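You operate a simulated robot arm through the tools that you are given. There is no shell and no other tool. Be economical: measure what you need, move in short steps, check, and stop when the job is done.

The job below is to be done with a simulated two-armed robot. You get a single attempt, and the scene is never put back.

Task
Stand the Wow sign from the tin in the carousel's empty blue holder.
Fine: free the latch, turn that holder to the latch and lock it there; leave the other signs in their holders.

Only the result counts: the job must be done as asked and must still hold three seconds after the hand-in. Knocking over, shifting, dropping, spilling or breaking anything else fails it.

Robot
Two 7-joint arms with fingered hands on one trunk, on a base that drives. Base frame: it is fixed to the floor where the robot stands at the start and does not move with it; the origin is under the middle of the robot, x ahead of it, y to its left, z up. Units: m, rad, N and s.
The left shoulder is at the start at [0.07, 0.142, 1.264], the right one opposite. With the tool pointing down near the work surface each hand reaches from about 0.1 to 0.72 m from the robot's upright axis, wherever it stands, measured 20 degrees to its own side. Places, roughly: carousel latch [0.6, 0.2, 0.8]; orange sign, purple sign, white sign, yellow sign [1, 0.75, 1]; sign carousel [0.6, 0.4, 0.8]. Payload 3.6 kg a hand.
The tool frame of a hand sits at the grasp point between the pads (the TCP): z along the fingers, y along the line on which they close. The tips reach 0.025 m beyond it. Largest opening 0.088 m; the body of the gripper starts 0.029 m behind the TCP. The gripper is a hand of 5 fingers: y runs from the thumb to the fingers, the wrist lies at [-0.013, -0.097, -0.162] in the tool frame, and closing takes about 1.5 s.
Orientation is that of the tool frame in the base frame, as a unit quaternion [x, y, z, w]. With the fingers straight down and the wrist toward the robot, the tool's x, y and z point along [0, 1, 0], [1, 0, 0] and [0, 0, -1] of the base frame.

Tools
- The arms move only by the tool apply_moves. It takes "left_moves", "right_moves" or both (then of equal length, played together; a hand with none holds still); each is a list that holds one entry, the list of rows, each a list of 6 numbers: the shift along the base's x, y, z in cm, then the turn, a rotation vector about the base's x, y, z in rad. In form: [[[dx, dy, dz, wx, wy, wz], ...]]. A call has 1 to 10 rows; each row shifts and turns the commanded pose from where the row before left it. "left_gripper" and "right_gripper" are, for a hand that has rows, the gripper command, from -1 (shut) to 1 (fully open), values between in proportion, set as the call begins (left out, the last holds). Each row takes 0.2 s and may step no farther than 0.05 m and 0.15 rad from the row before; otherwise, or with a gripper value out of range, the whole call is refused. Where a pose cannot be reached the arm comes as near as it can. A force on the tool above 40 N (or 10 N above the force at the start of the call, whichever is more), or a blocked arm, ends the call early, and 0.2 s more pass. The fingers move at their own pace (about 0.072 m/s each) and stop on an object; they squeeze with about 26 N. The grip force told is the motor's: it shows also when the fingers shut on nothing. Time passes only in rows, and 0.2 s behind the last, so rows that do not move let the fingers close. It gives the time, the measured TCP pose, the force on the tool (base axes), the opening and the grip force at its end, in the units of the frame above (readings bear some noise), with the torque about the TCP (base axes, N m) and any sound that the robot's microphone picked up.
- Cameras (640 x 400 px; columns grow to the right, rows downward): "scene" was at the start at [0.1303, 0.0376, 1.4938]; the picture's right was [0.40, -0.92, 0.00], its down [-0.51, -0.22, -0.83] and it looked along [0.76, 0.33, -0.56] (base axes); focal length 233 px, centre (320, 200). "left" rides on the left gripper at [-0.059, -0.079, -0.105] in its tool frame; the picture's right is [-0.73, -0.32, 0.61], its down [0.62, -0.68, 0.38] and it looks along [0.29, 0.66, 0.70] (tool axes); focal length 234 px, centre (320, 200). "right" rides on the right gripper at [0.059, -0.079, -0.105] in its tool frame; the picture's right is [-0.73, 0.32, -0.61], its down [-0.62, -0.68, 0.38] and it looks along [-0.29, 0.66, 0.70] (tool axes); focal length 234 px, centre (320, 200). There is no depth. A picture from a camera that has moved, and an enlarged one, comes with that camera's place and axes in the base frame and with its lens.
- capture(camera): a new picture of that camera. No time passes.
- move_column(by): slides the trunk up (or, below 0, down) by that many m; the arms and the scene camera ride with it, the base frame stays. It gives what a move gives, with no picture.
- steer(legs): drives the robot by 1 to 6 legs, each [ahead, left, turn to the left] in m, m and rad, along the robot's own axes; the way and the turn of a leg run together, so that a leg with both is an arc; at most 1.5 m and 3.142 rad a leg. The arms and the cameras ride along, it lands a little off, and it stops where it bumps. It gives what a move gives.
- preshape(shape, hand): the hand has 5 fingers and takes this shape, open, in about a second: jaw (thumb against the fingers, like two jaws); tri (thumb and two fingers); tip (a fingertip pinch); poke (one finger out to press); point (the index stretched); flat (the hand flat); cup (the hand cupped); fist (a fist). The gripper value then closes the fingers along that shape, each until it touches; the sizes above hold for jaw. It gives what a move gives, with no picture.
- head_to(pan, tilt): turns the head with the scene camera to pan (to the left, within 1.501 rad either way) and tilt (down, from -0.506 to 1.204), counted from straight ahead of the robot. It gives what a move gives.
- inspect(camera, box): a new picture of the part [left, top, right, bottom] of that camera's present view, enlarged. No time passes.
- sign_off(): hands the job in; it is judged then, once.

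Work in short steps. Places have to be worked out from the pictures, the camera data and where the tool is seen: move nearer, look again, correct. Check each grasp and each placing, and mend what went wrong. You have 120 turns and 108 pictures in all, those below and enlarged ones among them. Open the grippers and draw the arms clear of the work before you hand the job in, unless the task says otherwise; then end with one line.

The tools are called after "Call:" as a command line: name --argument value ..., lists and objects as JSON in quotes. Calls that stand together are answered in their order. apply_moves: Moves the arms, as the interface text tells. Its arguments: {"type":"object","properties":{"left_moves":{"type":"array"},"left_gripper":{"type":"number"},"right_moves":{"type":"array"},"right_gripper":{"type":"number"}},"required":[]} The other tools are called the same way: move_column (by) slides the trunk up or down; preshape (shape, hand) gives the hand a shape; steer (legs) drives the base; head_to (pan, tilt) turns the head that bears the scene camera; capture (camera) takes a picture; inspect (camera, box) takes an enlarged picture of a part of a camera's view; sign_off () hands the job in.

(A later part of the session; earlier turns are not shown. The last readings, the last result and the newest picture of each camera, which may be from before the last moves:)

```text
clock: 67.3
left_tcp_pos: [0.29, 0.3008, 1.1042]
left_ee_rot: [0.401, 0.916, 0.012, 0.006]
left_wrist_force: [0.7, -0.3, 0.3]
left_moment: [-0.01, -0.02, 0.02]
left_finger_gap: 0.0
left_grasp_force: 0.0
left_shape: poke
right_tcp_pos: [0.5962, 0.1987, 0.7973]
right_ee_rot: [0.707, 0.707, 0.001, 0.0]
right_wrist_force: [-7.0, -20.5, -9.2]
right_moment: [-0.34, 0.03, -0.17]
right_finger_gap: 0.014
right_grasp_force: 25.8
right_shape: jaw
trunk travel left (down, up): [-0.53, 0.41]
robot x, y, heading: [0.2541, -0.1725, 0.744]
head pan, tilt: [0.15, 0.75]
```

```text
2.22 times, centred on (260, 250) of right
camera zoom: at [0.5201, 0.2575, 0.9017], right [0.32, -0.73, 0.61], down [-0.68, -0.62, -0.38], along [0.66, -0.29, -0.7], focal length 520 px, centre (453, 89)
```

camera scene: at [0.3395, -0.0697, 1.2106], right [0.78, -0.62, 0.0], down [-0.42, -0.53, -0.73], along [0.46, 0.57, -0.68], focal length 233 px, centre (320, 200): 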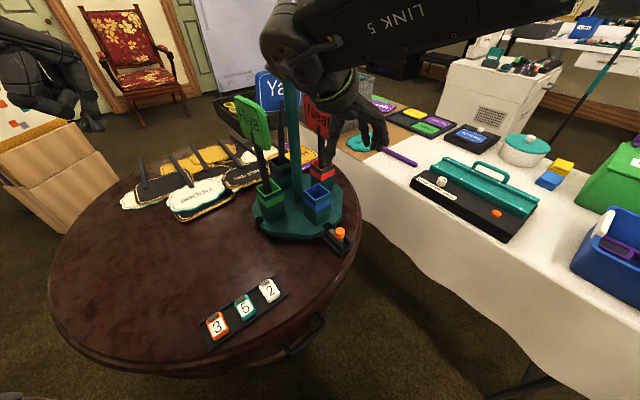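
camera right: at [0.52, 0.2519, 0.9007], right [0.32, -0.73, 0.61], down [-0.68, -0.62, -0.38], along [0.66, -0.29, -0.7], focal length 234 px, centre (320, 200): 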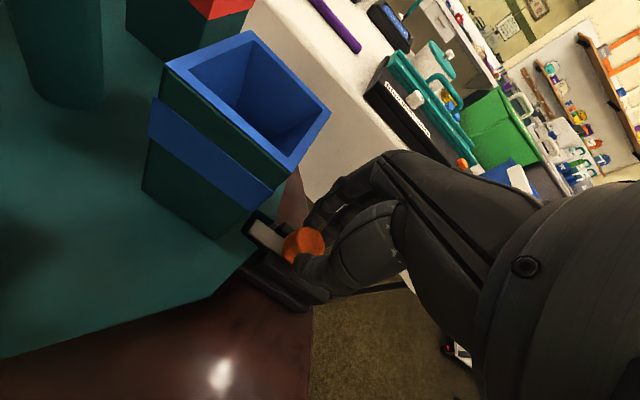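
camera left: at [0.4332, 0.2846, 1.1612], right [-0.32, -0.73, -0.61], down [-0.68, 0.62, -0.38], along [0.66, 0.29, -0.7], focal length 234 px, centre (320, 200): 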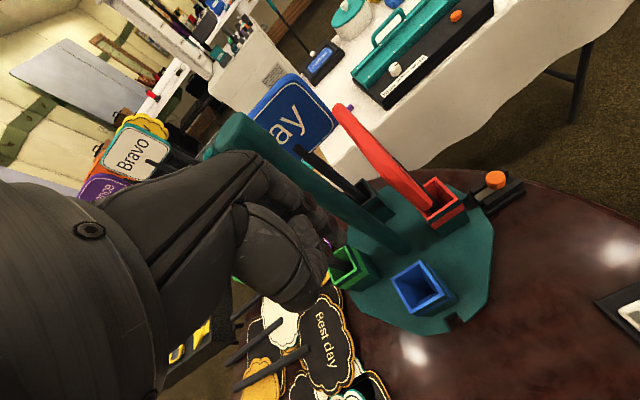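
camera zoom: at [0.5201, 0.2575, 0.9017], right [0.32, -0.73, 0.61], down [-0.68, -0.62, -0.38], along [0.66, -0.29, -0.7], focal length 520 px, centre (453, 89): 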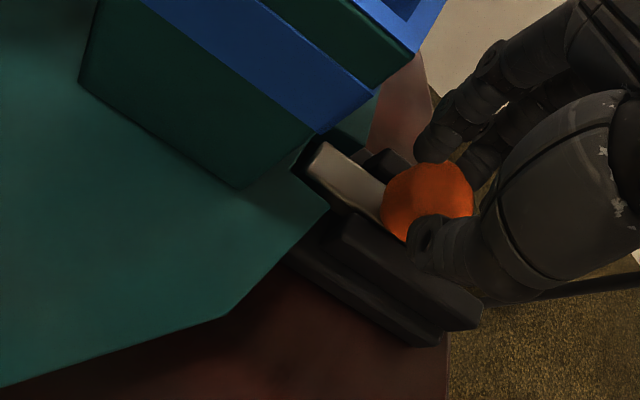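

At the stop (20 N, slipping) with the bolt inside the notch. I open, lift off, and compare.

Call:
apply_moves --right_moves '[[[0, 0, 0, 0, 0, 0], [0, 0, 0, 0, 0, 0], [0, 0, 0, 0, 0, 0], [0, 0, 0, 0, 0, 0], [0, 0, 0, 0, 0, 0], [0, 0, 3, 0, 0, 0], [0, 0, 4.5, 0, 0, 0], [0, -1, 4.5, 0, 0, 0], [0, -3, 3.5, 0, 0, 0], [0, -4, 2, 0, 0, 0]]]' --right_gripper 1

Call:
inspect --camera "scene" --box '[230, 140, 390, 260]'

```text
clock: 69.5
left_tcp_pos: [0.2903, 0.3018, 1.1049]
left_ee_rot: [0.4, 0.916, 0.011, 0.005]
left_wrist_force: [0.4, -0.3, -0.5]
left_moment: [-0.02, 0.0, 0.01]
left_finger_gap: 0.0
left_grasp_force: 0.1
left_shape: poke
right_tcp_pos: [0.5966, 0.1204, 0.9695]
right_ee_rot: [0.707, 0.707, 0.002, 0.0]
right_wrist_force: [-0.5, 0.3, -0.4]
right_moment: [0.02, 0.02, -0.02]
right_finger_gap: 0.0879
right_grasp_force: 0.0
right_shape: jaw
trunk travel left (down, up): [-0.53, 0.41]
robot x, y, heading: [0.2519, -0.1687, 0.751]
head pan, tilt: [0.15, 0.75]
```

```text
3.33 times, centred on (310, 200) of scene
camera zoom: at [0.3394, -0.0709, 1.2107], right [0.78, -0.62, 0.0], down [-0.42, -0.53, -0.73], along [0.46, 0.57, -0.68], focal length 778 px, centre (353, 200)
```

zoom: 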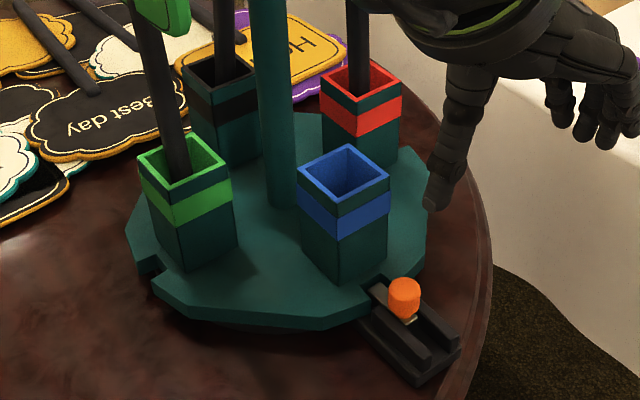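

Locked in the notch with the knob back where it started. Now I raise the trunk and drive around the right end of the white table to its far side.

Call:
move_column --by 0.3

Call:
steer --legs '[[0, 0, -0.75], [0, -0.7, 0], [1.5, 0, 0], [0.08, 0, 3.14]]'

Call:
head_to --pan -0.6 --tilt 0.6

Call:
capture --camera "scene"

```text
clock: 72.5
left_tcp_pos: [0.2898, 0.3037, 1.4035]
left_ee_rot: [0.4, 0.916, 0.01, 0.006]
left_wrist_force: [-0.2, -0.3, -0.2]
left_moment: [-0.01, 0.0, -0.01]
left_finger_gap: 0.0
left_grasp_force: 0.0
left_shape: poke
right_tcp_pos: [0.5974, 0.1215, 1.2677]
right_ee_rot: [0.707, 0.707, 0.0, 0.001]
right_wrist_force: [-0.5, 1.7, -0.3]
right_moment: [0.01, 0.01, -0.01]
right_finger_gap: 0.0877
right_grasp_force: 0.0
right_shape: jaw
trunk travel left (down, up): [-0.83, 0.11]
robot x, y, heading: [0.249, -0.169, 0.749]
head pan, tilt: [0.15, 0.75]
```

```text
clock: 92.6
left_tcp_pos: [1.3803, -1.125, 1.4034]
left_ee_rot: [-0.69, 0.724, 0.011, -0.007]
left_wrist_force: [0.1, 0.2, 0.3]
left_moment: [0.02, -0.01, 0.01]
left_finger_gap: 0.0
left_grasp_force: 0.0
left_shape: poke
right_tcp_pos: [1.2957, -0.7797, 1.2685]
right_ee_rot: [-0.378, 0.926, 0.0, 0.0]
right_wrist_force: [0.1, -0.1, -0.4]
right_moment: [-0.01, 0.04, 0.01]
right_finger_gap: 0.0878
right_grasp_force: 0.0
right_shape: jaw
trunk travel left (down, up): [-0.83, 0.11]
robot x, y, heading: [1.7438, -0.8249, 3.097]
head pan, tilt: [0.15, 0.75]
cut short: leg 4
```

```text
clock: 93.7
left_tcp_pos: [1.3816, -1.127, 1.4041]
left_ee_rot: [-0.689, 0.725, 0.01, -0.007]
left_wrist_force: [-0.5, -0.3, 0.0]
left_moment: [-0.02, 0.01, 0.01]
left_finger_gap: 0.0
left_grasp_force: 0.1
left_shape: poke
right_tcp_pos: [1.2957, -0.7804, 1.2695]
right_ee_rot: [-0.377, 0.926, 0.001, 0.0]
right_wrist_force: [-0.4, -0.4, -0.2]
right_moment: [-0.04, 0.03, -0.01]
right_finger_gap: 0.0877
right_grasp_force: 0.1
right_shape: jaw
trunk travel left (down, up): [-0.83, 0.11]
robot x, y, heading: [1.7472, -0.8253, 3.095]
head pan, tilt: [-0.6, 0.6]
```

```text
45 pictures are left
camera scene: at [1.6241, -0.7645, 1.5234], right [0.6, 0.8, 0.0], down [0.45, -0.34, -0.82], along [-0.66, 0.5, -0.57], focal length 233 px, centre (320, 200)
```

scene: 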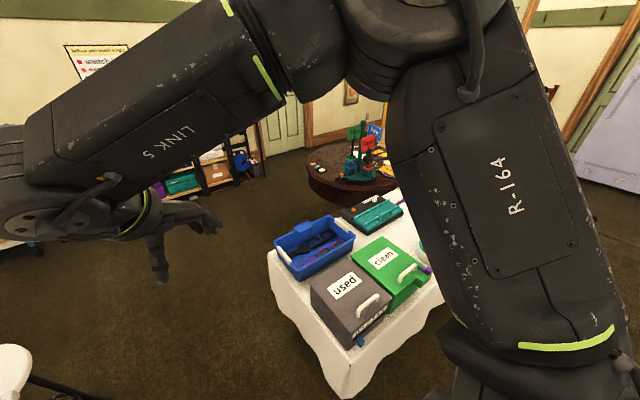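

The last turn was cut short; I check on the cart side for contact.

Call:
head_to --pan 1.2 --tilt 0.9

Call:
capture --camera "scene"

```text
clock: 95.5
left_tcp_pos: [1.3792, -1.1263, 1.4035]
left_ee_rot: [-0.69, 0.724, 0.01, -0.007]
left_wrist_force: [0.7, 0.0, -1.1]
left_moment: [0.01, 0.01, -0.01]
left_finger_gap: 0.0
left_grasp_force: 0.1
left_shape: poke
right_tcp_pos: [1.2956, -0.7812, 1.2694]
right_ee_rot: [-0.377, 0.926, -0.001, 0.001]
right_wrist_force: [-0.4, 0.9, 0.5]
right_moment: [0.0, 0.02, 0.02]
right_finger_gap: 0.0875
right_grasp_force: 0.0
right_shape: jaw
trunk travel left (down, up): [-0.83, 0.11]
robot x, y, heading: [1.7449, -0.8237, 3.09]
head pan, tilt: [1.201, 0.901]
```

```text
44 pictures are left
camera scene: at [1.664, -0.8868, 1.4986], right [-0.91, 0.41, 0.0], down [0.32, 0.72, -0.62], along [-0.25, -0.57, -0.78], focal length 233 px, centre (320, 200)
```

scene: 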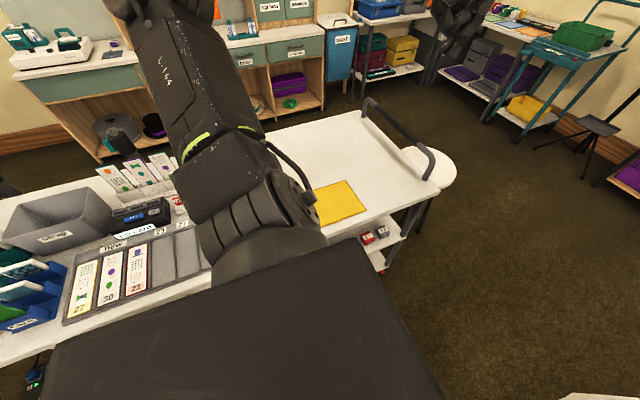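

Nothing disturbed. I strafe along the back of the white table toward the tin.

Call:
steer --legs '[[0, -1.38, 0], [0, 0, 0.05]]'

Call:
head_to --pan -0.15 --tilt 0.75

Call:
capture --camera "scene"

```text
clock: 102.8
left_tcp_pos: [1.4522, 0.219, 1.4041]
left_ee_rot: [0.714, -0.7, -0.01, 0.008]
left_wrist_force: [-0.2, 0.4, -0.2]
left_moment: [0.01, 0.03, 0.02]
left_finger_gap: 0.0001
left_grasp_force: 0.1
left_shape: poke
right_tcp_pos: [1.3439, 0.5597, 1.2683]
right_ee_rot: [-0.41, 0.912, 0.0, 0.0]
right_wrist_force: [-0.1, 0.2, 0.1]
right_moment: [0.02, 0.02, -0.02]
right_finger_gap: 0.0877
right_grasp_force: 0.2
right_shape: jaw
trunk travel left (down, up): [-0.83, 0.11]
robot x, y, heading: [1.799, 0.5494, -3.116]
head pan, tilt: [1.201, 0.901]
```

```text
clock: 104.3
left_tcp_pos: [1.4542, 0.2183, 1.4034]
left_ee_rot: [0.714, -0.7, -0.01, 0.008]
left_wrist_force: [-0.4, 0.3, 1.0]
left_moment: [0.02, -0.04, -0.04]
left_finger_gap: 0.0
left_grasp_force: 0.1
left_shape: poke
right_tcp_pos: [1.3449, 0.5581, 1.2682]
right_ee_rot: [-0.41, 0.912, -0.001, 0.0]
right_wrist_force: [-0.3, -0.2, -0.2]
right_moment: [0.0, 0.02, 0.0]
right_finger_gap: 0.0878
right_grasp_force: 0.0
right_shape: jaw
trunk travel left (down, up): [-0.83, 0.11]
robot x, y, heading: [1.7993, 0.5455, -3.12]
head pan, tilt: [-0.15, 0.75]
```

```text
43 pictures are left
camera scene: at [1.6633, 0.5588, 1.5105], right [0.13, 0.99, 0.0], down [0.68, -0.09, -0.73], along [-0.73, 0.09, -0.68], focal length 233 px, centre (320, 200)
```

scene: 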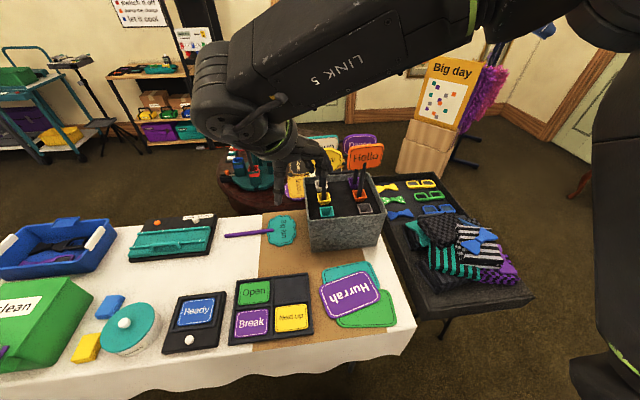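

The tin is in front. I move the right hand aside, and look at the signs closely.

Call:
apply_moves --right_moves '[[[2, -4, 0, 0, 0, 0], [2, -4, 0, 0, 0, 0], [2, -4, 0, 0, 0, 0], [2, -4, 0, 0, 0, 0], [0, 0, 0, 0, 0, 0]]]'

Call:
inspect --camera "scene" --box '[260, 100, 420, 260]'

Call:
capture --camera "right"

```text
clock: 105.5
left_tcp_pos: [1.453, 0.2193, 1.4032]
left_ee_rot: [0.714, -0.7, -0.009, 0.008]
left_wrist_force: [-0.6, -0.4, 0.0]
left_moment: [0.04, -0.01, 0.01]
left_finger_gap: 0.0
left_grasp_force: 0.0
left_shape: poke
right_tcp_pos: [1.4147, 0.4132, 1.2862]
right_ee_rot: [-0.398, 0.917, -0.028, -0.013]
right_wrist_force: [0.2, 0.5, 0.1]
right_moment: [0.0, -0.03, 0.0]
right_finger_gap: 0.0877
right_grasp_force: 0.1
right_shape: jaw
right hand out of reach, approached as far as the arm can: row 4
trunk travel left (down, up): [-0.83, 0.11]
robot x, y, heading: [1.7955, 0.5477, -3.12]
head pan, tilt: [-0.15, 0.75]
```

```text
2.50 times, centred on (340, 180) of scene
camera zoom: at [1.6629, 0.5598, 1.5105], right [0.13, 0.99, 0.0], down [0.68, -0.09, -0.73], along [-0.73, 0.09, -0.68], focal length 584 px, centre (270, 250)
```

zoom: 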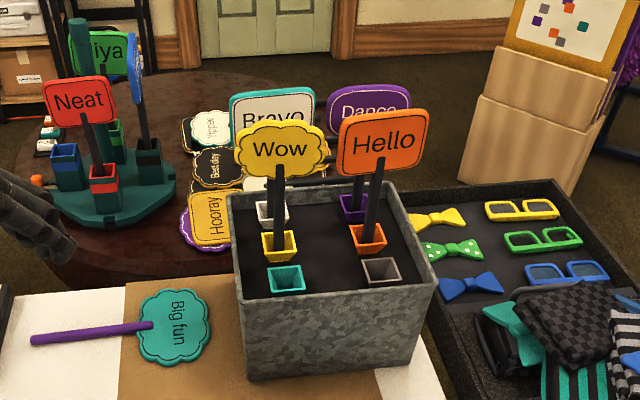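

```text
41 pictures are left
camera right: at [1.4338, 0.3231, 1.3966], right [0.26, 0.79, 0.56], down [0.92, -0.03, -0.38], along [-0.28, 0.62, -0.73], focal length 234 px, centre (320, 200)
```

right: 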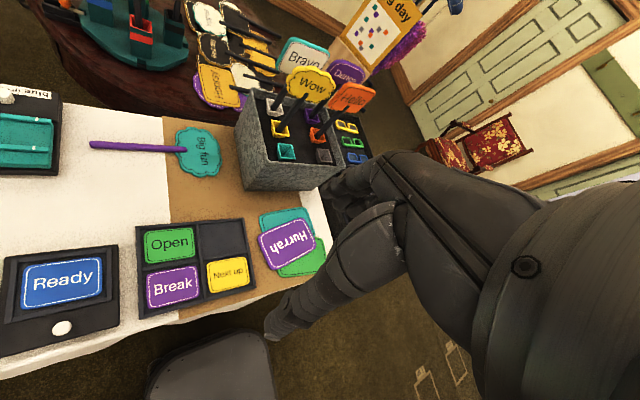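

Wow's socket is at (1.032,0.653,0.93), panel ≈ z 1.05–1.14, facing ±x, with Bravo 7.6 cm behind. I need a bit more reach, so I edge forward 8 cm.

Call:
steer --legs '[[0.09, 0, -0.02]]'

Call:
move_column --by -0.1

```text
clock: 106.6
left_tcp_pos: [1.3639, 0.2251, 1.4052]
left_ee_rot: [-0.707, 0.707, 0.011, -0.009]
left_wrist_force: [0.0, -0.5, 0.8]
left_moment: [0.03, 0.05, 0.03]
left_finger_gap: 0.0001
left_grasp_force: 0.1
left_shape: poke
right_tcp_pos: [1.3305, 0.4176, 1.2881]
right_ee_rot: [-0.39, 0.92, -0.023, -0.015]
right_wrist_force: [-0.3, 0.1, 0.0]
right_moment: [-0.02, -0.01, 0.01]
right_finger_gap: 0.0874
right_grasp_force: 0.2
right_shape: jaw
trunk travel left (down, up): [-0.83, 0.11]
robot x, y, heading: [1.7103, 0.5492, -3.14]
head pan, tilt: [-0.15, 0.75]
```

```text
clock: 107.9
left_tcp_pos: [1.3579, 0.2245, 1.3046]
left_ee_rot: [0.707, -0.707, -0.01, 0.007]
left_wrist_force: [-0.6, 0.1, -0.8]
left_moment: [0.02, 0.0, 0.02]
left_finger_gap: 0.0002
left_grasp_force: 0.0
left_shape: poke
right_tcp_pos: [1.3228, 0.4203, 1.1896]
right_ee_rot: [-0.389, 0.921, -0.03, -0.015]
right_wrist_force: [0.3, 0.9, -0.2]
right_moment: [0.03, 0.0, -0.01]
right_finger_gap: 0.0879
right_grasp_force: 0.1
right_shape: jaw
trunk travel left (down, up): [-0.73, 0.21]
robot x, y, heading: [1.7071, 0.5459, -3.14]
head pan, tilt: [-0.15, 0.75]
```

Reach is now 0.68 m. I level and yaw the right hand (closing along x), with a ~5 cm opening, moving to a staging point.

Call:
apply_moves --right_moves '[[[-2.05, 2.2, 1.2, 0.011, 0.0037, 0.1285], [-2.05, 2.2, 1.2, 0.011, 0.0037, 0.1285], [-2.05, 2.2, 1.2, 0.011, 0.0037, 0.1285], [-2.05, 2.2, 1.2, 0.011, 0.0037, 0.1285], [-2.05, 2.2, 1.2, 0.011, 0.0037, 0.1285], [-2.05, 2.2, 1.2, 0.011, 0.0037, 0.1285], [0, 0, 0, 0, 0, 0]]]' --right_gripper 0.2

Call:
capture --camera "right"

Call:
capture --camera "scene"

```text
clock: 109.5
left_tcp_pos: [1.3577, 0.2246, 1.3024]
left_ee_rot: [0.707, -0.707, -0.01, 0.007]
left_wrist_force: [-0.6, 0.3, 0.1]
left_moment: [-0.04, -0.01, 0.0]
left_finger_gap: 0.0
left_grasp_force: 0.1
left_shape: poke
right_tcp_pos: [1.202, 0.5517, 1.256]
right_ee_rot: [0.709, -0.705, -0.005, 0.0]
right_wrist_force: [0.3, -0.2, 0.2]
right_moment: [0.01, 0.03, 0.01]
right_finger_gap: 0.053
right_grasp_force: 0.0
right_shape: jaw
trunk travel left (down, up): [-0.73, 0.21]
robot x, y, heading: [1.7097, 0.5483, -3.14]
head pan, tilt: [-0.15, 0.75]
```

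```text
40 pictures are left
camera right: at [1.2839, 0.4923, 1.3608], right [-0.32, 0.72, 0.62], down [0.67, 0.63, -0.38], along [-0.66, 0.29, -0.69], focal length 234 px, centre (320, 200)
```

right: 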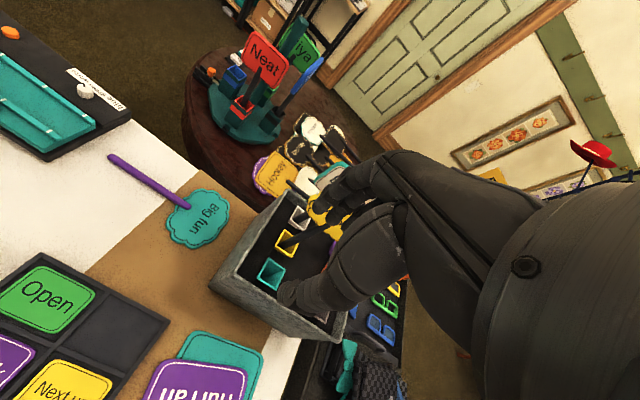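

```text
39 pictures are left
camera scene: at [1.5748, 0.5599, 1.4106], right [0.15, 0.99, 0.0], down [0.67, -0.1, -0.73], along [-0.72, 0.11, -0.68], focal length 233 px, centre (320, 200)
```

scene: 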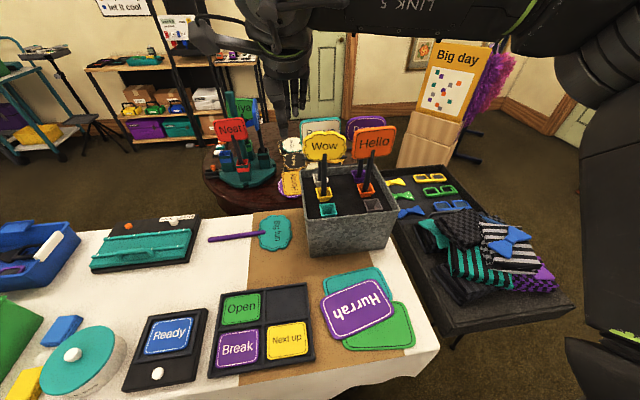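

Wow panel confirmed at (1.03,0.653), top ≈1.13–1.14. I move above it.

Call:
apply_moves --right_moves '[[[-3.4, 2.03, 0, 0, 0, 0], [-3.4, 2.03, 0, 0, 0, 0], [-3.4, 2.03, 0, 0, 0, 0], [-3.4, 2.03, 0, 0, 0, 0], [-3.4, 2.03, 0, 0, 0, 0], [0, 0, -3, 0, 0, 0], [0, 0, 0, 0, 0, 0]]]'

Call:
inspect --camera "right" --box '[180, 120, 420, 360]'

Call:
inspect --camera "scene" --box '[260, 60, 420, 240]'

```text
clock: 111.1
left_tcp_pos: [1.3593, 0.2261, 1.3042]
left_ee_rot: [0.707, -0.707, -0.01, 0.007]
left_wrist_force: [-0.2, -0.4, -1.0]
left_moment: [0.0, -0.02, 0.01]
left_finger_gap: 0.0
left_grasp_force: 0.1
left_shape: poke
right_tcp_pos: [1.0324, 0.6499, 1.2274]
right_ee_rot: [0.709, -0.705, -0.005, 0.0]
right_wrist_force: [-0.2, 0.0, -0.2]
right_moment: [-0.01, 0.02, 0.03]
right_finger_gap: 0.0531
right_grasp_force: 0.0
right_shape: jaw
trunk travel left (down, up): [-0.73, 0.21]
robot x, y, heading: [1.7104, 0.5444, -3.138]
head pan, tilt: [-0.15, 0.75]
```

```text
1.67 times, centred on (300, 240) of right
camera zoom: at [1.1131, 0.5915, 1.3314], right [-0.32, 0.72, 0.61], down [0.68, 0.63, -0.38], along [-0.66, 0.29, -0.69], focal length 390 px, centre (353, 133)
```

zoom: 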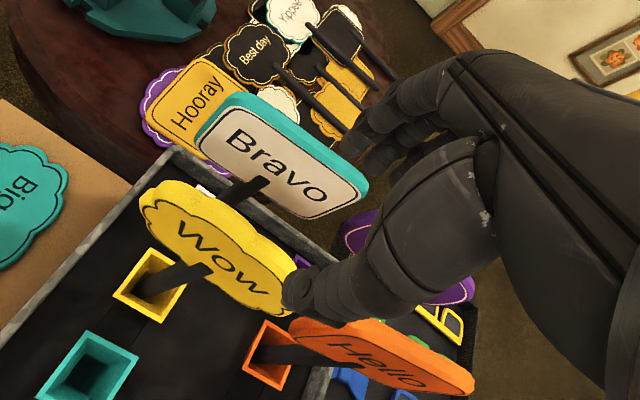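

```text
2.22 times, centred on (340, 150) of scene
camera zoom: at [1.5747, 0.5607, 1.4106], right [0.15, 0.99, 0.0], down [0.67, -0.1, -0.73], along [-0.72, 0.11, -0.68], focal length 519 px, centre (276, 311)
```

zoom: 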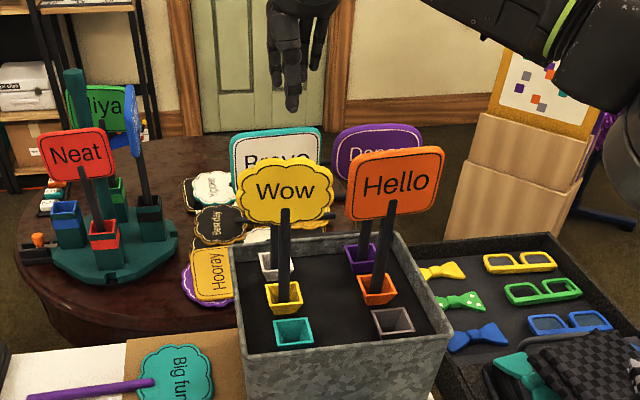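

Aligned (panel plane x≈1.03, y 0.60–0.71). Lower 5 cm and check that the fingers straddle the panel.

Call:
apply_moves --right_moves '[[[0, 0.3, -3, 0, 0, 0], [0, 0, -2.5, 0, 0, 0], [0, 0, 0, 0, 0, 0]]]'

Call:
inspect --camera "right" --box '[180, 120, 420, 360]'

Call:
inspect --camera "scene" --box '[280, 60, 400, 180]'

```text
clock: 111.9
left_tcp_pos: [1.3591, 0.2243, 1.3024]
left_ee_rot: [0.708, -0.706, -0.01, 0.007]
left_wrist_force: [-0.3, -0.5, 0.4]
left_moment: [-0.03, 0.0, 0.0]
left_finger_gap: 0.0002
left_grasp_force: 0.1
left_shape: poke
right_tcp_pos: [1.0323, 0.6538, 1.1716]
right_ee_rot: [0.708, -0.706, -0.006, 0.001]
right_wrist_force: [-0.2, -0.3, 0.2]
right_moment: [0.0, 0.0, 0.0]
right_finger_gap: 0.0533
right_grasp_force: 0.1
right_shape: jaw
trunk travel left (down, up): [-0.73, 0.21]
robot x, y, heading: [1.7069, 0.5465, -3.144]
head pan, tilt: [-0.15, 0.75]
```

```text
1.67 times, centred on (300, 240) of right
camera zoom: at [1.1128, 0.5943, 1.276], right [-0.32, 0.72, 0.61], down [0.68, 0.63, -0.38], along [-0.66, 0.29, -0.69], focal length 390 px, centre (353, 133)
```

zoom: 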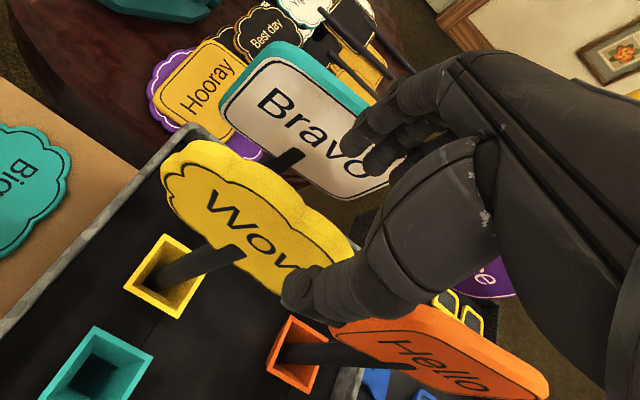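

```text
3.33 times, centred on (340, 120) of scene
camera zoom: at [1.5749, 0.5601, 1.4106], right [0.15, 0.99, 0.0], down [0.67, -0.1, -0.73], along [-0.72, 0.11, -0.68], focal length 778 px, centre (253, 467)
```

zoom: 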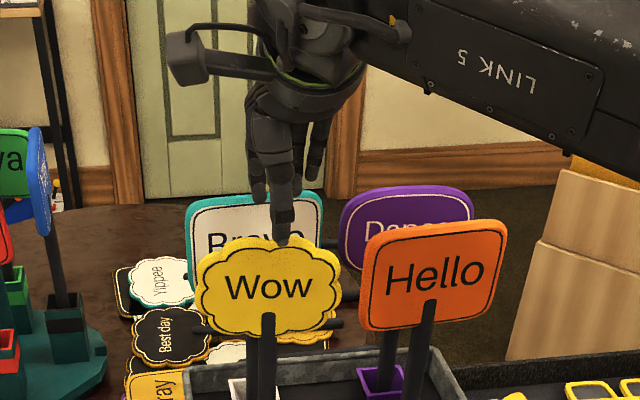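

Thumb is in front of and fingers behind the panel plane. Lower to z≈1.128 and close.

Call:
apply_moves --right_moves '[[[0, 0, -1.5, 0, 0, 0], [0, 0, -1.5, 0, 0, 0], [0, 0, -1.3, 0, 0, 0], [0, 0, 0, 0, 0, 0]]]'

Call:
inspect --camera "right" --box '[180, 120, 420, 360]'

```text
clock: 112.9
left_tcp_pos: [1.3581, 0.2255, 1.3033]
left_ee_rot: [0.707, -0.707, -0.01, 0.008]
left_wrist_force: [0.4, -0.2, -1.0]
left_moment: [-0.03, -0.03, 0.01]
left_finger_gap: 0.0
left_grasp_force: 0.0
left_shape: poke
right_tcp_pos: [1.032, 0.6549, 1.1295]
right_ee_rot: [0.709, -0.706, -0.005, 0.0]
right_wrist_force: [-0.1, -0.3, 0.8]
right_moment: [0.03, 0.05, -0.01]
right_finger_gap: 0.053
right_grasp_force: 0.1
right_shape: jaw
trunk travel left (down, up): [-0.73, 0.21]
robot x, y, heading: [1.708, 0.5465, -3.142]
head pan, tilt: [-0.15, 0.75]
```

```text
1.67 times, centred on (300, 240) of right
camera zoom: at [1.1132, 0.5951, 1.2336], right [-0.32, 0.72, 0.61], down [0.68, 0.63, -0.38], along [-0.66, 0.29, -0.69], focal length 390 px, centre (353, 133)
```

zoom: 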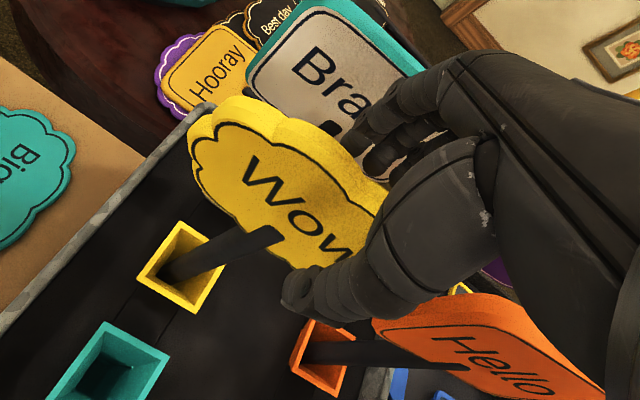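

The panel is between thumb and fingers with no contact. Closing.

Call:
apply_moves --right_moves '[[[0, 0, 0, 0, 0, 0], [0, 0, 0, 0, 0, 0], [0, 0, 0, 0, 0, 0], [0, 0, 0, 0, 0, 0], [0, 0, 0, 0, 0, 0], [0, 0, 0, 0, 0, 0], [0, 0, 0, 0, 0, 0]]]' --right_gripper -1

Call:
inspect --camera "scene" --box '[280, 60, 420, 220]'

```text
clock: 114.5
left_tcp_pos: [1.3589, 0.2254, 1.3034]
left_ee_rot: [0.708, -0.707, -0.01, 0.007]
left_wrist_force: [0.1, 0.3, 0.0]
left_moment: [-0.01, 0.01, 0.01]
left_finger_gap: 0.0
left_grasp_force: 0.0
left_shape: poke
right_tcp_pos: [1.0317, 0.6552, 1.1289]
right_ee_rot: [0.708, -0.706, -0.004, 0.0]
right_wrist_force: [-0.1, 0.1, -0.1]
right_moment: [-0.01, 0.01, 0.01]
right_finger_gap: 0.0074
right_grasp_force: 25.8
right_shape: jaw
trunk travel left (down, up): [-0.73, 0.21]
robot x, y, heading: [1.7089, 0.5485, -3.141]
head pan, tilt: [-0.15, 0.75]
```

```text
2.50 times, centred on (350, 140) of scene
camera zoom: at [1.5743, 0.5607, 1.4105], right [0.15, 0.99, 0.0], down [0.67, -0.1, -0.73], along [-0.72, 0.11, -0.68], focal length 584 px, centre (245, 350)
```

zoom: 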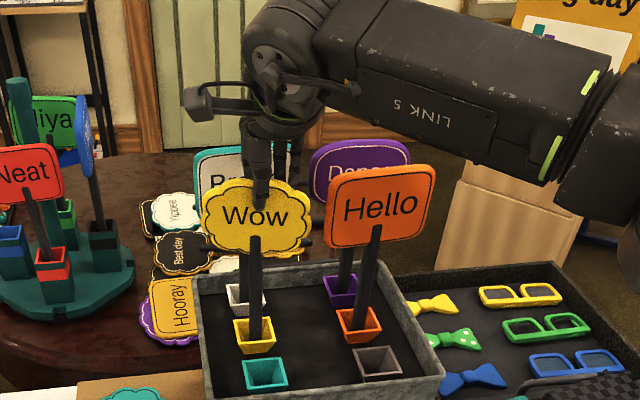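

Gripped on the panel. Lift straight up with the trunk.

Call:
move_column --by 0.05

Call:
inspect --camera "scene" --box '[260, 60, 420, 240]'

```text
clock: 115.4
left_tcp_pos: [1.3576, 0.2245, 1.3545]
left_ee_rot: [0.707, -0.707, -0.009, 0.008]
left_wrist_force: [-0.3, 0.4, 0.1]
left_moment: [-0.01, 0.0, 0.0]
left_finger_gap: 0.0
left_grasp_force: 0.1
left_shape: poke
right_tcp_pos: [1.0308, 0.6553, 1.1796]
right_ee_rot: [0.709, -0.705, -0.004, 0.001]
right_wrist_force: [-0.3, 0.1, -0.4]
right_moment: [-0.02, 0.01, -0.02]
right_finger_gap: 0.0075
right_grasp_force: 26.3
right_shape: jaw
trunk travel left (down, up): [-0.78, 0.16]
robot x, y, heading: [1.7043, 0.5451, -3.14]
head pan, tilt: [-0.15, 0.75]
```

```text
2.22 times, centred on (340, 150) of scene
camera zoom: at [1.574, 0.5607, 1.4605], right [0.15, 0.99, 0.0], down [0.67, -0.1, -0.73], along [-0.72, 0.11, -0.68], focal length 519 px, centre (276, 311)
```

zoom: 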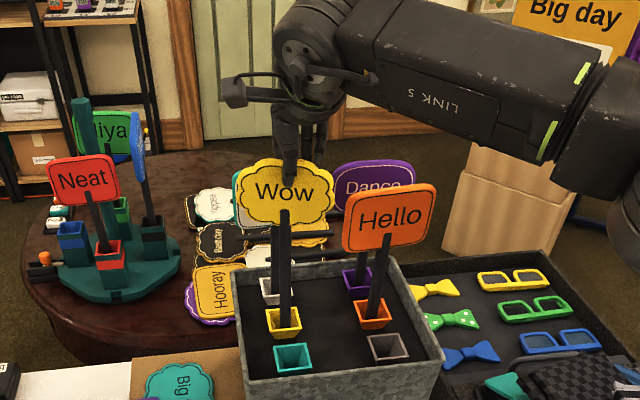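

The sign rises with the hand. Lift the remaining travel.

Call:
move_column --by 0.15

Call:
inspect --camera "scene" --box '[260, 60, 420, 240]'

```text
clock: 117.2
left_tcp_pos: [1.3574, 0.2253, 1.5026]
left_ee_rot: [-0.707, 0.708, 0.011, -0.007]
left_wrist_force: [0.3, -0.2, 0.1]
left_moment: [0.0, -0.04, 0.01]
left_finger_gap: 0.0
left_grasp_force: 0.1
left_shape: poke
right_tcp_pos: [1.0327, 0.6562, 1.3299]
right_ee_rot: [0.708, -0.706, -0.005, 0.0]
right_wrist_force: [-0.6, -0.4, -1.0]
right_moment: [0.01, 0.01, -0.01]
right_finger_gap: 0.0073
right_grasp_force: 25.9
right_shape: jaw
trunk travel left (down, up): [-0.93, 0.01]
robot x, y, heading: [1.708, 0.549, -3.137]
head pan, tilt: [-0.15, 0.75]
```

```text
2.22 times, centred on (340, 150) of scene
camera zoom: at [1.5742, 0.5607, 1.6105], right [0.15, 0.99, 0.0], down [0.67, -0.1, -0.73], along [-0.72, 0.11, -0.68], focal length 519 px, centre (276, 311)
```

zoom: 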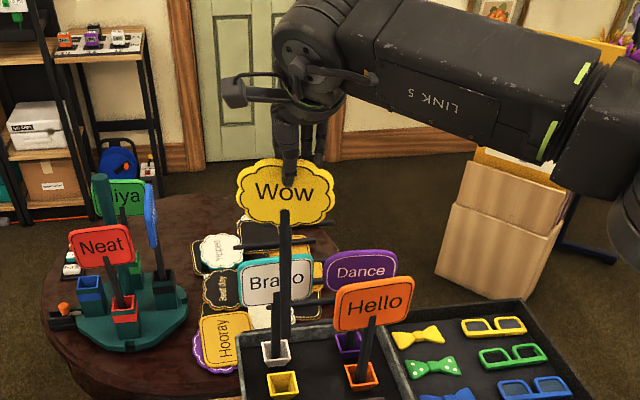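

Sign is free; rod bottom ≈0.32 m below the TCP. I pull the hand toward the robot and higher before driving.

Call:
apply_moves --right_moves '[[[4.5, -0.5, 1, 0, 0, 0], [4.5, -0.5, 1, 0, 0, 0], [4.5, -0.5, 1.5, 0, 0, 0], [4.5, -0.5, 1.5, 0, 0, 0], [4.5, -0.5, 1.5, 0, 0, 0], [4.5, -0.5, 1, 0, 0, 0], [0, 0, 0, 0, 0, 0]]]'

Call:
capture --camera "scene"

```text
clock: 118.8
left_tcp_pos: [1.3575, 0.2255, 1.5035]
left_ee_rot: [-0.707, 0.707, 0.011, -0.006]
left_wrist_force: [0.1, 0.1, 0.4]
left_moment: [0.06, -0.02, -0.01]
left_finger_gap: 0.0001
left_grasp_force: 0.0
left_shape: poke
right_tcp_pos: [1.3042, 0.6234, 1.4042]
right_ee_rot: [0.708, -0.706, -0.004, 0.0]
right_wrist_force: [0.2, 0.2, -0.8]
right_moment: [0.01, -0.02, -0.02]
right_finger_gap: 0.0075
right_grasp_force: 26.1
right_shape: jaw
trunk travel left (down, up): [-0.93, 0.01]
robot x, y, heading: [1.7027, 0.5473, -3.136]
head pan, tilt: [-0.15, 0.75]
```

```text
30 pictures are left
camera scene: at [1.5737, 0.5605, 1.6105], right [0.15, 0.99, 0.0], down [0.68, -0.1, -0.73], along [-0.72, 0.11, -0.68], focal length 233 px, centre (320, 200)
```

scene: 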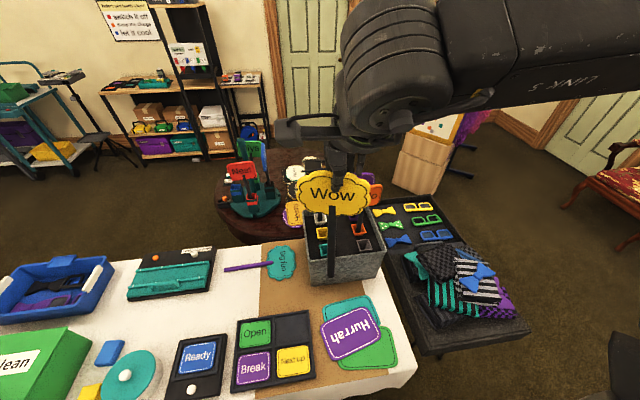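

Other signs untouched. Drive back around: back off, strafe, ahead past the table end.

Call:
steer --legs '[[-0.1, 0, 0], [0, 1.4, 0], [1.5, 0, 0]]'

Call:
head_to --pan -0.3 --tilt 0.6

Call:
capture --camera "scene"

```text
clock: 133.4
left_tcp_pos: [-0.0397, -1.1469, 1.5051]
left_ee_rot: [-0.706, 0.708, 0.01, -0.007]
left_wrist_force: [0.1, -0.4, -1.3]
left_moment: [-0.01, 0.02, 0.02]
left_finger_gap: 0.0003
left_grasp_force: 0.1
left_shape: poke
right_tcp_pos: [-0.0923, -0.7484, 1.4043]
right_ee_rot: [0.708, -0.706, -0.005, 0.0]
right_wrist_force: [0.0, -0.4, 0.0]
right_moment: [-0.01, -0.01, -0.01]
right_finger_gap: 0.0072
right_grasp_force: 26.3
right_shape: jaw
trunk travel left (down, up): [-0.93, 0.01]
robot x, y, heading: [0.3087, -0.83, -3.14]
head pan, tilt: [-0.15, 0.75]
```

```text
clock: 134.1
left_tcp_pos: [-0.0408, -1.1482, 1.5042]
left_ee_rot: [-0.707, 0.707, 0.01, -0.007]
left_wrist_force: [-1.0, 0.1, 0.9]
left_moment: [-0.01, 0.02, 0.01]
left_finger_gap: 0.0
left_grasp_force: 0.0
left_shape: poke
right_tcp_pos: [-0.0931, -0.7476, 1.4045]
right_ee_rot: [0.709, -0.706, -0.005, 0.0]
right_wrist_force: [0.4, -0.1, -1.0]
right_moment: [0.0, -0.04, -0.02]
right_finger_gap: 0.0072
right_grasp_force: 25.9
right_shape: jaw
trunk travel left (down, up): [-0.93, 0.01]
robot x, y, heading: [0.3122, -0.8219, -3.142]
head pan, tilt: [-0.3, 0.6]
```

```text
29 pictures are left
camera scene: at [0.1743, -0.798, 1.6234], right [0.29, 0.96, 0.0], down [0.54, -0.17, -0.82], along [-0.79, 0.24, -0.57], focal length 233 px, centre (320, 200)
```

scene: 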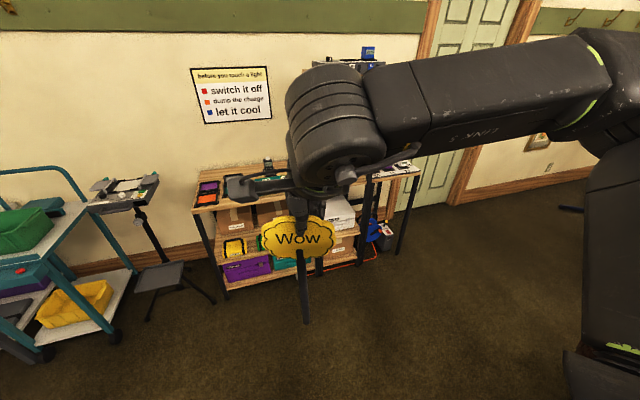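

Sign held well. Turn to face +y and drive up in front of the carousel from its latch side.

Call:
steer --legs '[[0, 0, -1.57], [0.5, -0.14, 0]]'

Call:
head_to --pan -0.25 --tilt 0.85

Call:
capture --camera "scene"

```text
clock: 141.0
left_tcp_pos: [0.1421, 0.0321, 1.5037]
left_ee_rot: [0.011, 1.0, 0.012, 0.002]
left_wrist_force: [-0.6, 0.0, 0.0]
left_moment: [0.03, 0.0, 0.01]
left_finger_gap: 0.0
left_grasp_force: 0.0
left_shape: poke
right_tcp_pos: [0.5415, 0.0764, 1.4048]
right_ee_rot: [0.009, 1.0, 0.004, 0.003]
right_wrist_force: [-0.1, -0.1, -1.5]
right_moment: [0.01, 0.0, 0.02]
right_finger_gap: 0.0073
right_grasp_force: 26.3
right_shape: jaw
trunk travel left (down, up): [-0.93, 0.01]
robot x, y, heading: [0.4577, -0.3239, 1.555]
head pan, tilt: [-0.3, 0.6]
```

```text
clock: 141.8
left_tcp_pos: [0.1437, 0.0339, 1.5043]
left_ee_rot: [0.011, 1.0, 0.013, 0.002]
left_wrist_force: [-0.3, 0.0, 0.2]
left_moment: [-0.01, -0.01, 0.01]
left_finger_gap: 0.0
left_grasp_force: 0.1
left_shape: poke
right_tcp_pos: [0.5425, 0.0782, 1.4042]
right_ee_rot: [0.008, 1.0, 0.004, 0.004]
right_wrist_force: [0.4, 0.5, -1.4]
right_moment: [0.02, -0.03, 0.03]
right_finger_gap: 0.0072
right_grasp_force: 26.0
right_shape: jaw
trunk travel left (down, up): [-0.93, 0.01]
robot x, y, heading: [0.458, -0.3248, 1.556]
head pan, tilt: [-0.25, 0.85]
```

```text
28 pictures are left
camera scene: at [0.478, -0.1947, 1.6026], right [0.96, -0.27, 0.0], down [-0.2, -0.72, -0.66], along [0.18, 0.64, -0.75], focal length 233 px, centre (320, 200)
```

scene: 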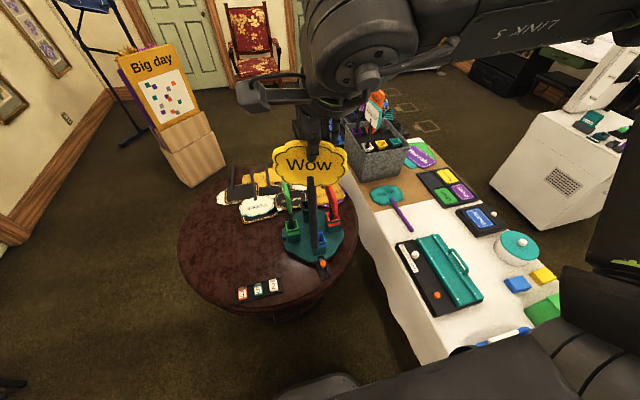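

Good stance. I move the sign over the blue holder at height.

Call:
apply_moves --right_moves '[[[1.2, 3.6, 0, 0, 0, 0], [1.2, 3.6, 0, 0, 0, 0], [1.2, 3.6, 0, 0, 0, 0], [1.2, 3.6, 0, 0, 0, 0], [1.1, 3.6, 0, 0, 0, 0], [0, 0, 0, 0, 0, 0]]]'

Call:
move_column --by -0.14

Call:
inspect --camera "scene" --box '[230, 60, 410, 260]'

Call:
capture --camera "right"

```text
clock: 143.2
left_tcp_pos: [0.1437, 0.0337, 1.5045]
left_ee_rot: [0.011, 1.0, 0.012, 0.003]
left_wrist_force: [0.3, -0.1, -1.1]
left_moment: [0.02, 0.03, 0.0]
left_finger_gap: 0.0
left_grasp_force: 0.0
left_shape: poke
right_tcp_pos: [0.6034, 0.26, 1.4029]
right_ee_rot: [0.009, 1.0, 0.004, 0.003]
right_wrist_force: [0.4, -0.5, 0.1]
right_moment: [0.02, 0.04, -0.01]
right_finger_gap: 0.007
right_grasp_force: 26.3
right_shape: jaw
trunk travel left (down, up): [-0.93, 0.01]
robot x, y, heading: [0.4594, -0.3222, 1.553]
head pan, tilt: [-0.25, 0.85]
```

```text
clock: 144.9
left_tcp_pos: [0.1437, 0.0337, 1.3635]
left_ee_rot: [0.011, 1.0, 0.012, 0.002]
left_wrist_force: [-0.5, -0.8, -0.8]
left_moment: [0.01, 0.02, 0.01]
left_finger_gap: 0.0001
left_grasp_force: 0.1
left_shape: poke
right_tcp_pos: [0.6023, 0.2587, 1.2632]
right_ee_rot: [0.009, 1.0, 0.004, 0.003]
right_wrist_force: [0.9, -0.6, -0.9]
right_moment: [0.05, -0.01, 0.0]
right_finger_gap: 0.0072
right_grasp_force: 26.0
right_shape: jaw
trunk travel left (down, up): [-0.79, 0.15]
robot x, y, heading: [0.4572, -0.3197, 1.553]
head pan, tilt: [-0.25, 0.85]
```

```text
2.00 times, centred on (320, 160) of scene
camera zoom: at [0.478, -0.1946, 1.4625], right [0.96, -0.27, 0.0], down [-0.2, -0.72, -0.66], along [0.18, 0.64, -0.75], focal length 467 px, centre (320, 280)
```

zoom: 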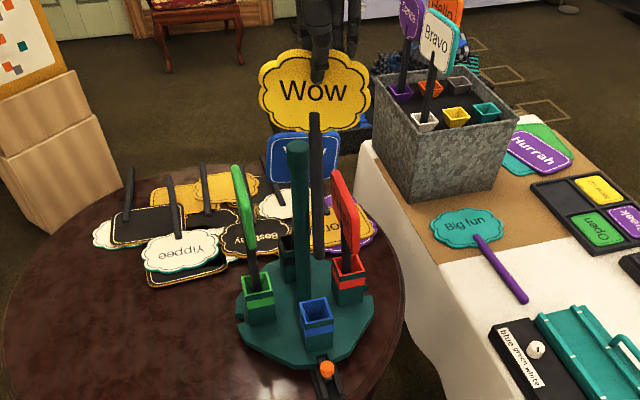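

```text
26 pictures are left
camera right: at [0.5433, 0.1803, 1.3675], right [0.73, 0.31, 0.61], down [0.61, -0.69, -0.38], along [0.31, 0.66, -0.69], focal length 234 px, centre (320, 200)
```

right: 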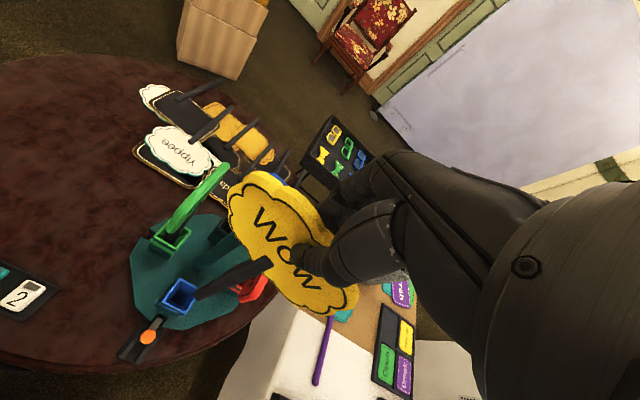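

Triangulated: rod tip ≈(0.600,0.248,0.991), socket ≈(0.599,0.262). I shift +1.3 cm in y and lower so that the tip is ~3 cm above the rim.

Call:
apply_moves --right_moves '[[[0, 1.3, 0, 0, 0, 0], [0, 0, 0, 0, 0, 0]]]'

Call:
move_column --by -0.12

Call:
inspect --camera "scene" --box '[260, 100, 400, 240]'

Call:
inspect --camera "right" --box '[80, 200, 320, 400]'

```text
clock: 145.5
left_tcp_pos: [0.1433, 0.0358, 1.3644]
left_ee_rot: [0.011, 1.0, 0.011, 0.001]
left_wrist_force: [-0.7, 0.0, -0.4]
left_moment: [-0.01, -0.02, 0.0]
left_finger_gap: 0.0
left_grasp_force: 0.0
left_shape: poke
right_tcp_pos: [0.6033, 0.272, 1.2648]
right_ee_rot: [0.008, 1.0, 0.004, 0.004]
right_wrist_force: [-1.1, 0.0, -0.8]
right_moment: [0.02, -0.02, 0.0]
right_finger_gap: 0.0072
right_grasp_force: 26.5
right_shape: jaw
trunk travel left (down, up): [-0.79, 0.15]
robot x, y, heading: [0.4583, -0.3238, 1.549]
head pan, tilt: [-0.25, 0.85]
```

```text
clock: 147.0
left_tcp_pos: [0.1428, 0.0346, 1.245]
left_ee_rot: [0.011, 1.0, 0.012, 0.003]
left_wrist_force: [0.0, -1.4, 0.4]
left_moment: [0.01, -0.01, 0.0]
left_finger_gap: 0.0001
left_grasp_force: 0.1
left_shape: poke
right_tcp_pos: [0.6023, 0.2722, 1.1442]
right_ee_rot: [0.009, 1.0, 0.004, 0.003]
right_wrist_force: [0.0, 0.2, 0.0]
right_moment: [-0.03, -0.02, -0.02]
right_finger_gap: 0.0068
right_grasp_force: 26.0
right_shape: jaw
trunk travel left (down, up): [-0.67, 0.27]
robot x, y, heading: [0.4567, -0.3257, 1.555]
head pan, tilt: [-0.25, 0.85]
```

```text
2.86 times, centred on (330, 170) of scene
camera zoom: at [0.478, -0.1948, 1.3426], right [0.96, -0.27, 0.0], down [-0.2, -0.72, -0.66], along [0.18, 0.64, -0.75], focal length 667 px, centre (291, 286)
```

zoom: 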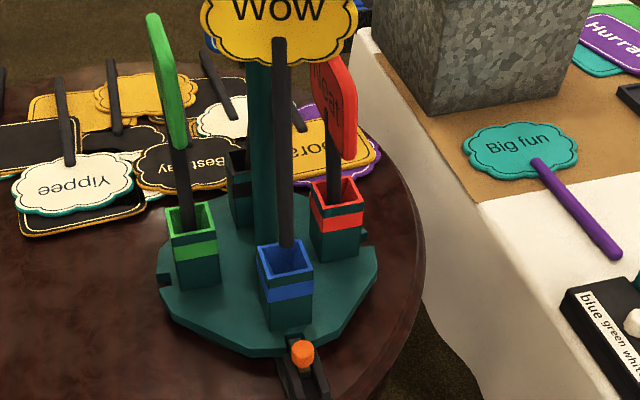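

```text
2.00 times, centred on (200, 300) of right
camera zoom: at [0.5432, 0.193, 1.2481], right [0.73, 0.31, 0.61], down [0.61, -0.69, -0.38], along [0.31, 0.66, -0.69], focal length 468 px, centre (560, 0)
```

zoom: 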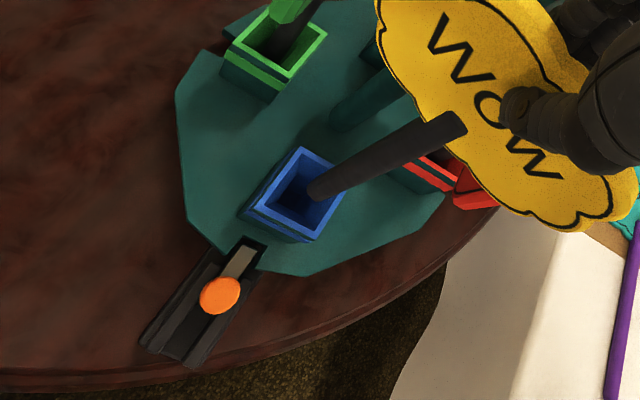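

Tip (0.6005,0.264,0.869) vs socket centre (0.5975,0.261,0.852). Small correction, then lower 3.5 cm.

Call:
apply_moves --right_moves '[[[-0.3, -0.3, 0, 0, 0, 0], [0, 0, -1, 0, 0, 0], [0, 0, -1, 0, 0, 0], [0, 0, -1, 0, 0, 0], [0, 0, -0.7, 0, 0, 0], [0, 0, 0, 0, 0, 0]]]'

Call:
inspect --camera "right" --box '[80, 200, 320, 400]'

Call:
inspect --camera "scene" --box '[260, 100, 400, 240]'

```text
clock: 148.4
left_tcp_pos: [0.1436, 0.0341, 1.2438]
left_ee_rot: [0.012, 1.0, 0.012, 0.002]
left_wrist_force: [0.4, -0.3, -0.5]
left_moment: [-0.03, 0.01, 0.0]
left_finger_gap: 0.0
left_grasp_force: 0.1
left_shape: poke
right_tcp_pos: [0.6003, 0.268, 1.1075]
right_ee_rot: [0.008, 1.0, 0.004, 0.003]
right_wrist_force: [-0.3, 0.8, -1.5]
right_moment: [-0.02, 0.02, 0.01]
right_finger_gap: 0.007
right_grasp_force: 26.0
right_shape: jaw
trunk travel left (down, up): [-0.67, 0.27]
robot x, y, heading: [0.4579, -0.3203, 1.549]
head pan, tilt: [-0.25, 0.85]
```

```text
2.00 times, centred on (200, 300) of right
camera zoom: at [0.5403, 0.1899, 1.2115], right [0.73, 0.31, 0.61], down [0.61, -0.69, -0.38], along [0.31, 0.66, -0.69], focal length 468 px, centre (560, 0)
```

zoom: 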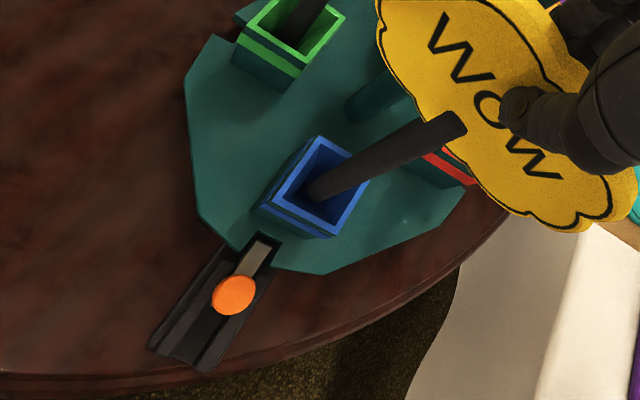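

```text
2.86 times, centred on (330, 170) of scene
camera zoom: at [0.4779, -0.1948, 1.3425], right [0.96, -0.27, 0.0], down [-0.2, -0.72, -0.66], along [0.18, 0.64, -0.75], focal length 667 px, centre (291, 286)
```

zoom: 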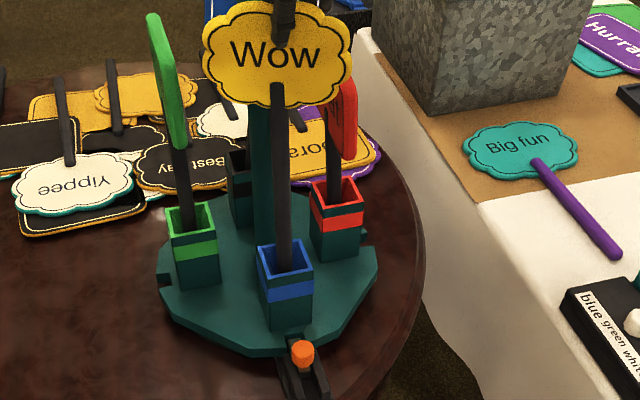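

Rod tip is inside the socket. Continue down in small steps.

Call:
apply_moves --right_moves '[[[0, 0, -1, 0, 0, 0], [0, 0, -1, 0, 0, 0], [0, 0, -0.8, 0, 0, 0], [0, 0, -0.6, 0, 0, 0], [0, 0, 0, 0, 0, 0]]]'

Call:
apply_moves --right_moves '[[[0, 0, -0.4, 0, 0, 0], [0, 0, -0.4, 0, 0, 0], [0, 0, 0, 0, 0, 0]]]'

```text
clock: 149.6
left_tcp_pos: [0.144, 0.0336, 1.2433]
left_ee_rot: [0.011, 1.0, 0.012, 0.002]
left_wrist_force: [0.0, 0.4, 0.7]
left_moment: [0.02, -0.01, 0.0]
left_finger_gap: 0.0
left_grasp_force: 0.0
left_shape: poke
right_tcp_pos: [0.6008, 0.2682, 1.0738]
right_ee_rot: [0.009, 1.0, 0.004, 0.003]
right_wrist_force: [-1.1, -0.5, -0.7]
right_moment: [-0.01, -0.01, -0.01]
right_finger_gap: 0.0068
right_grasp_force: 26.0
right_shape: jaw
trunk travel left (down, up): [-0.67, 0.27]
robot x, y, heading: [0.4557, -0.326, 1.55]
head pan, tilt: [-0.25, 0.85]
```

```text
clock: 150.4
left_tcp_pos: [0.1436, 0.0336, 1.244]
left_ee_rot: [0.011, 1.0, 0.012, 0.002]
left_wrist_force: [0.2, -0.2, -0.1]
left_moment: [0.0, -0.05, 0.03]
left_finger_gap: 0.0
left_grasp_force: 0.0
left_shape: poke
right_tcp_pos: [0.601, 0.2687, 1.0653]
right_ee_rot: [0.009, 1.0, 0.003, 0.003]
right_wrist_force: [0.1, -0.8, -1.0]
right_moment: [-0.04, 0.01, 0.0]
right_finger_gap: 0.0068
right_grasp_force: 25.6
right_shape: jaw
trunk travel left (down, up): [-0.67, 0.27]
robot x, y, heading: [0.4558, -0.3217, 1.55]
head pan, tilt: [-0.25, 0.85]
```

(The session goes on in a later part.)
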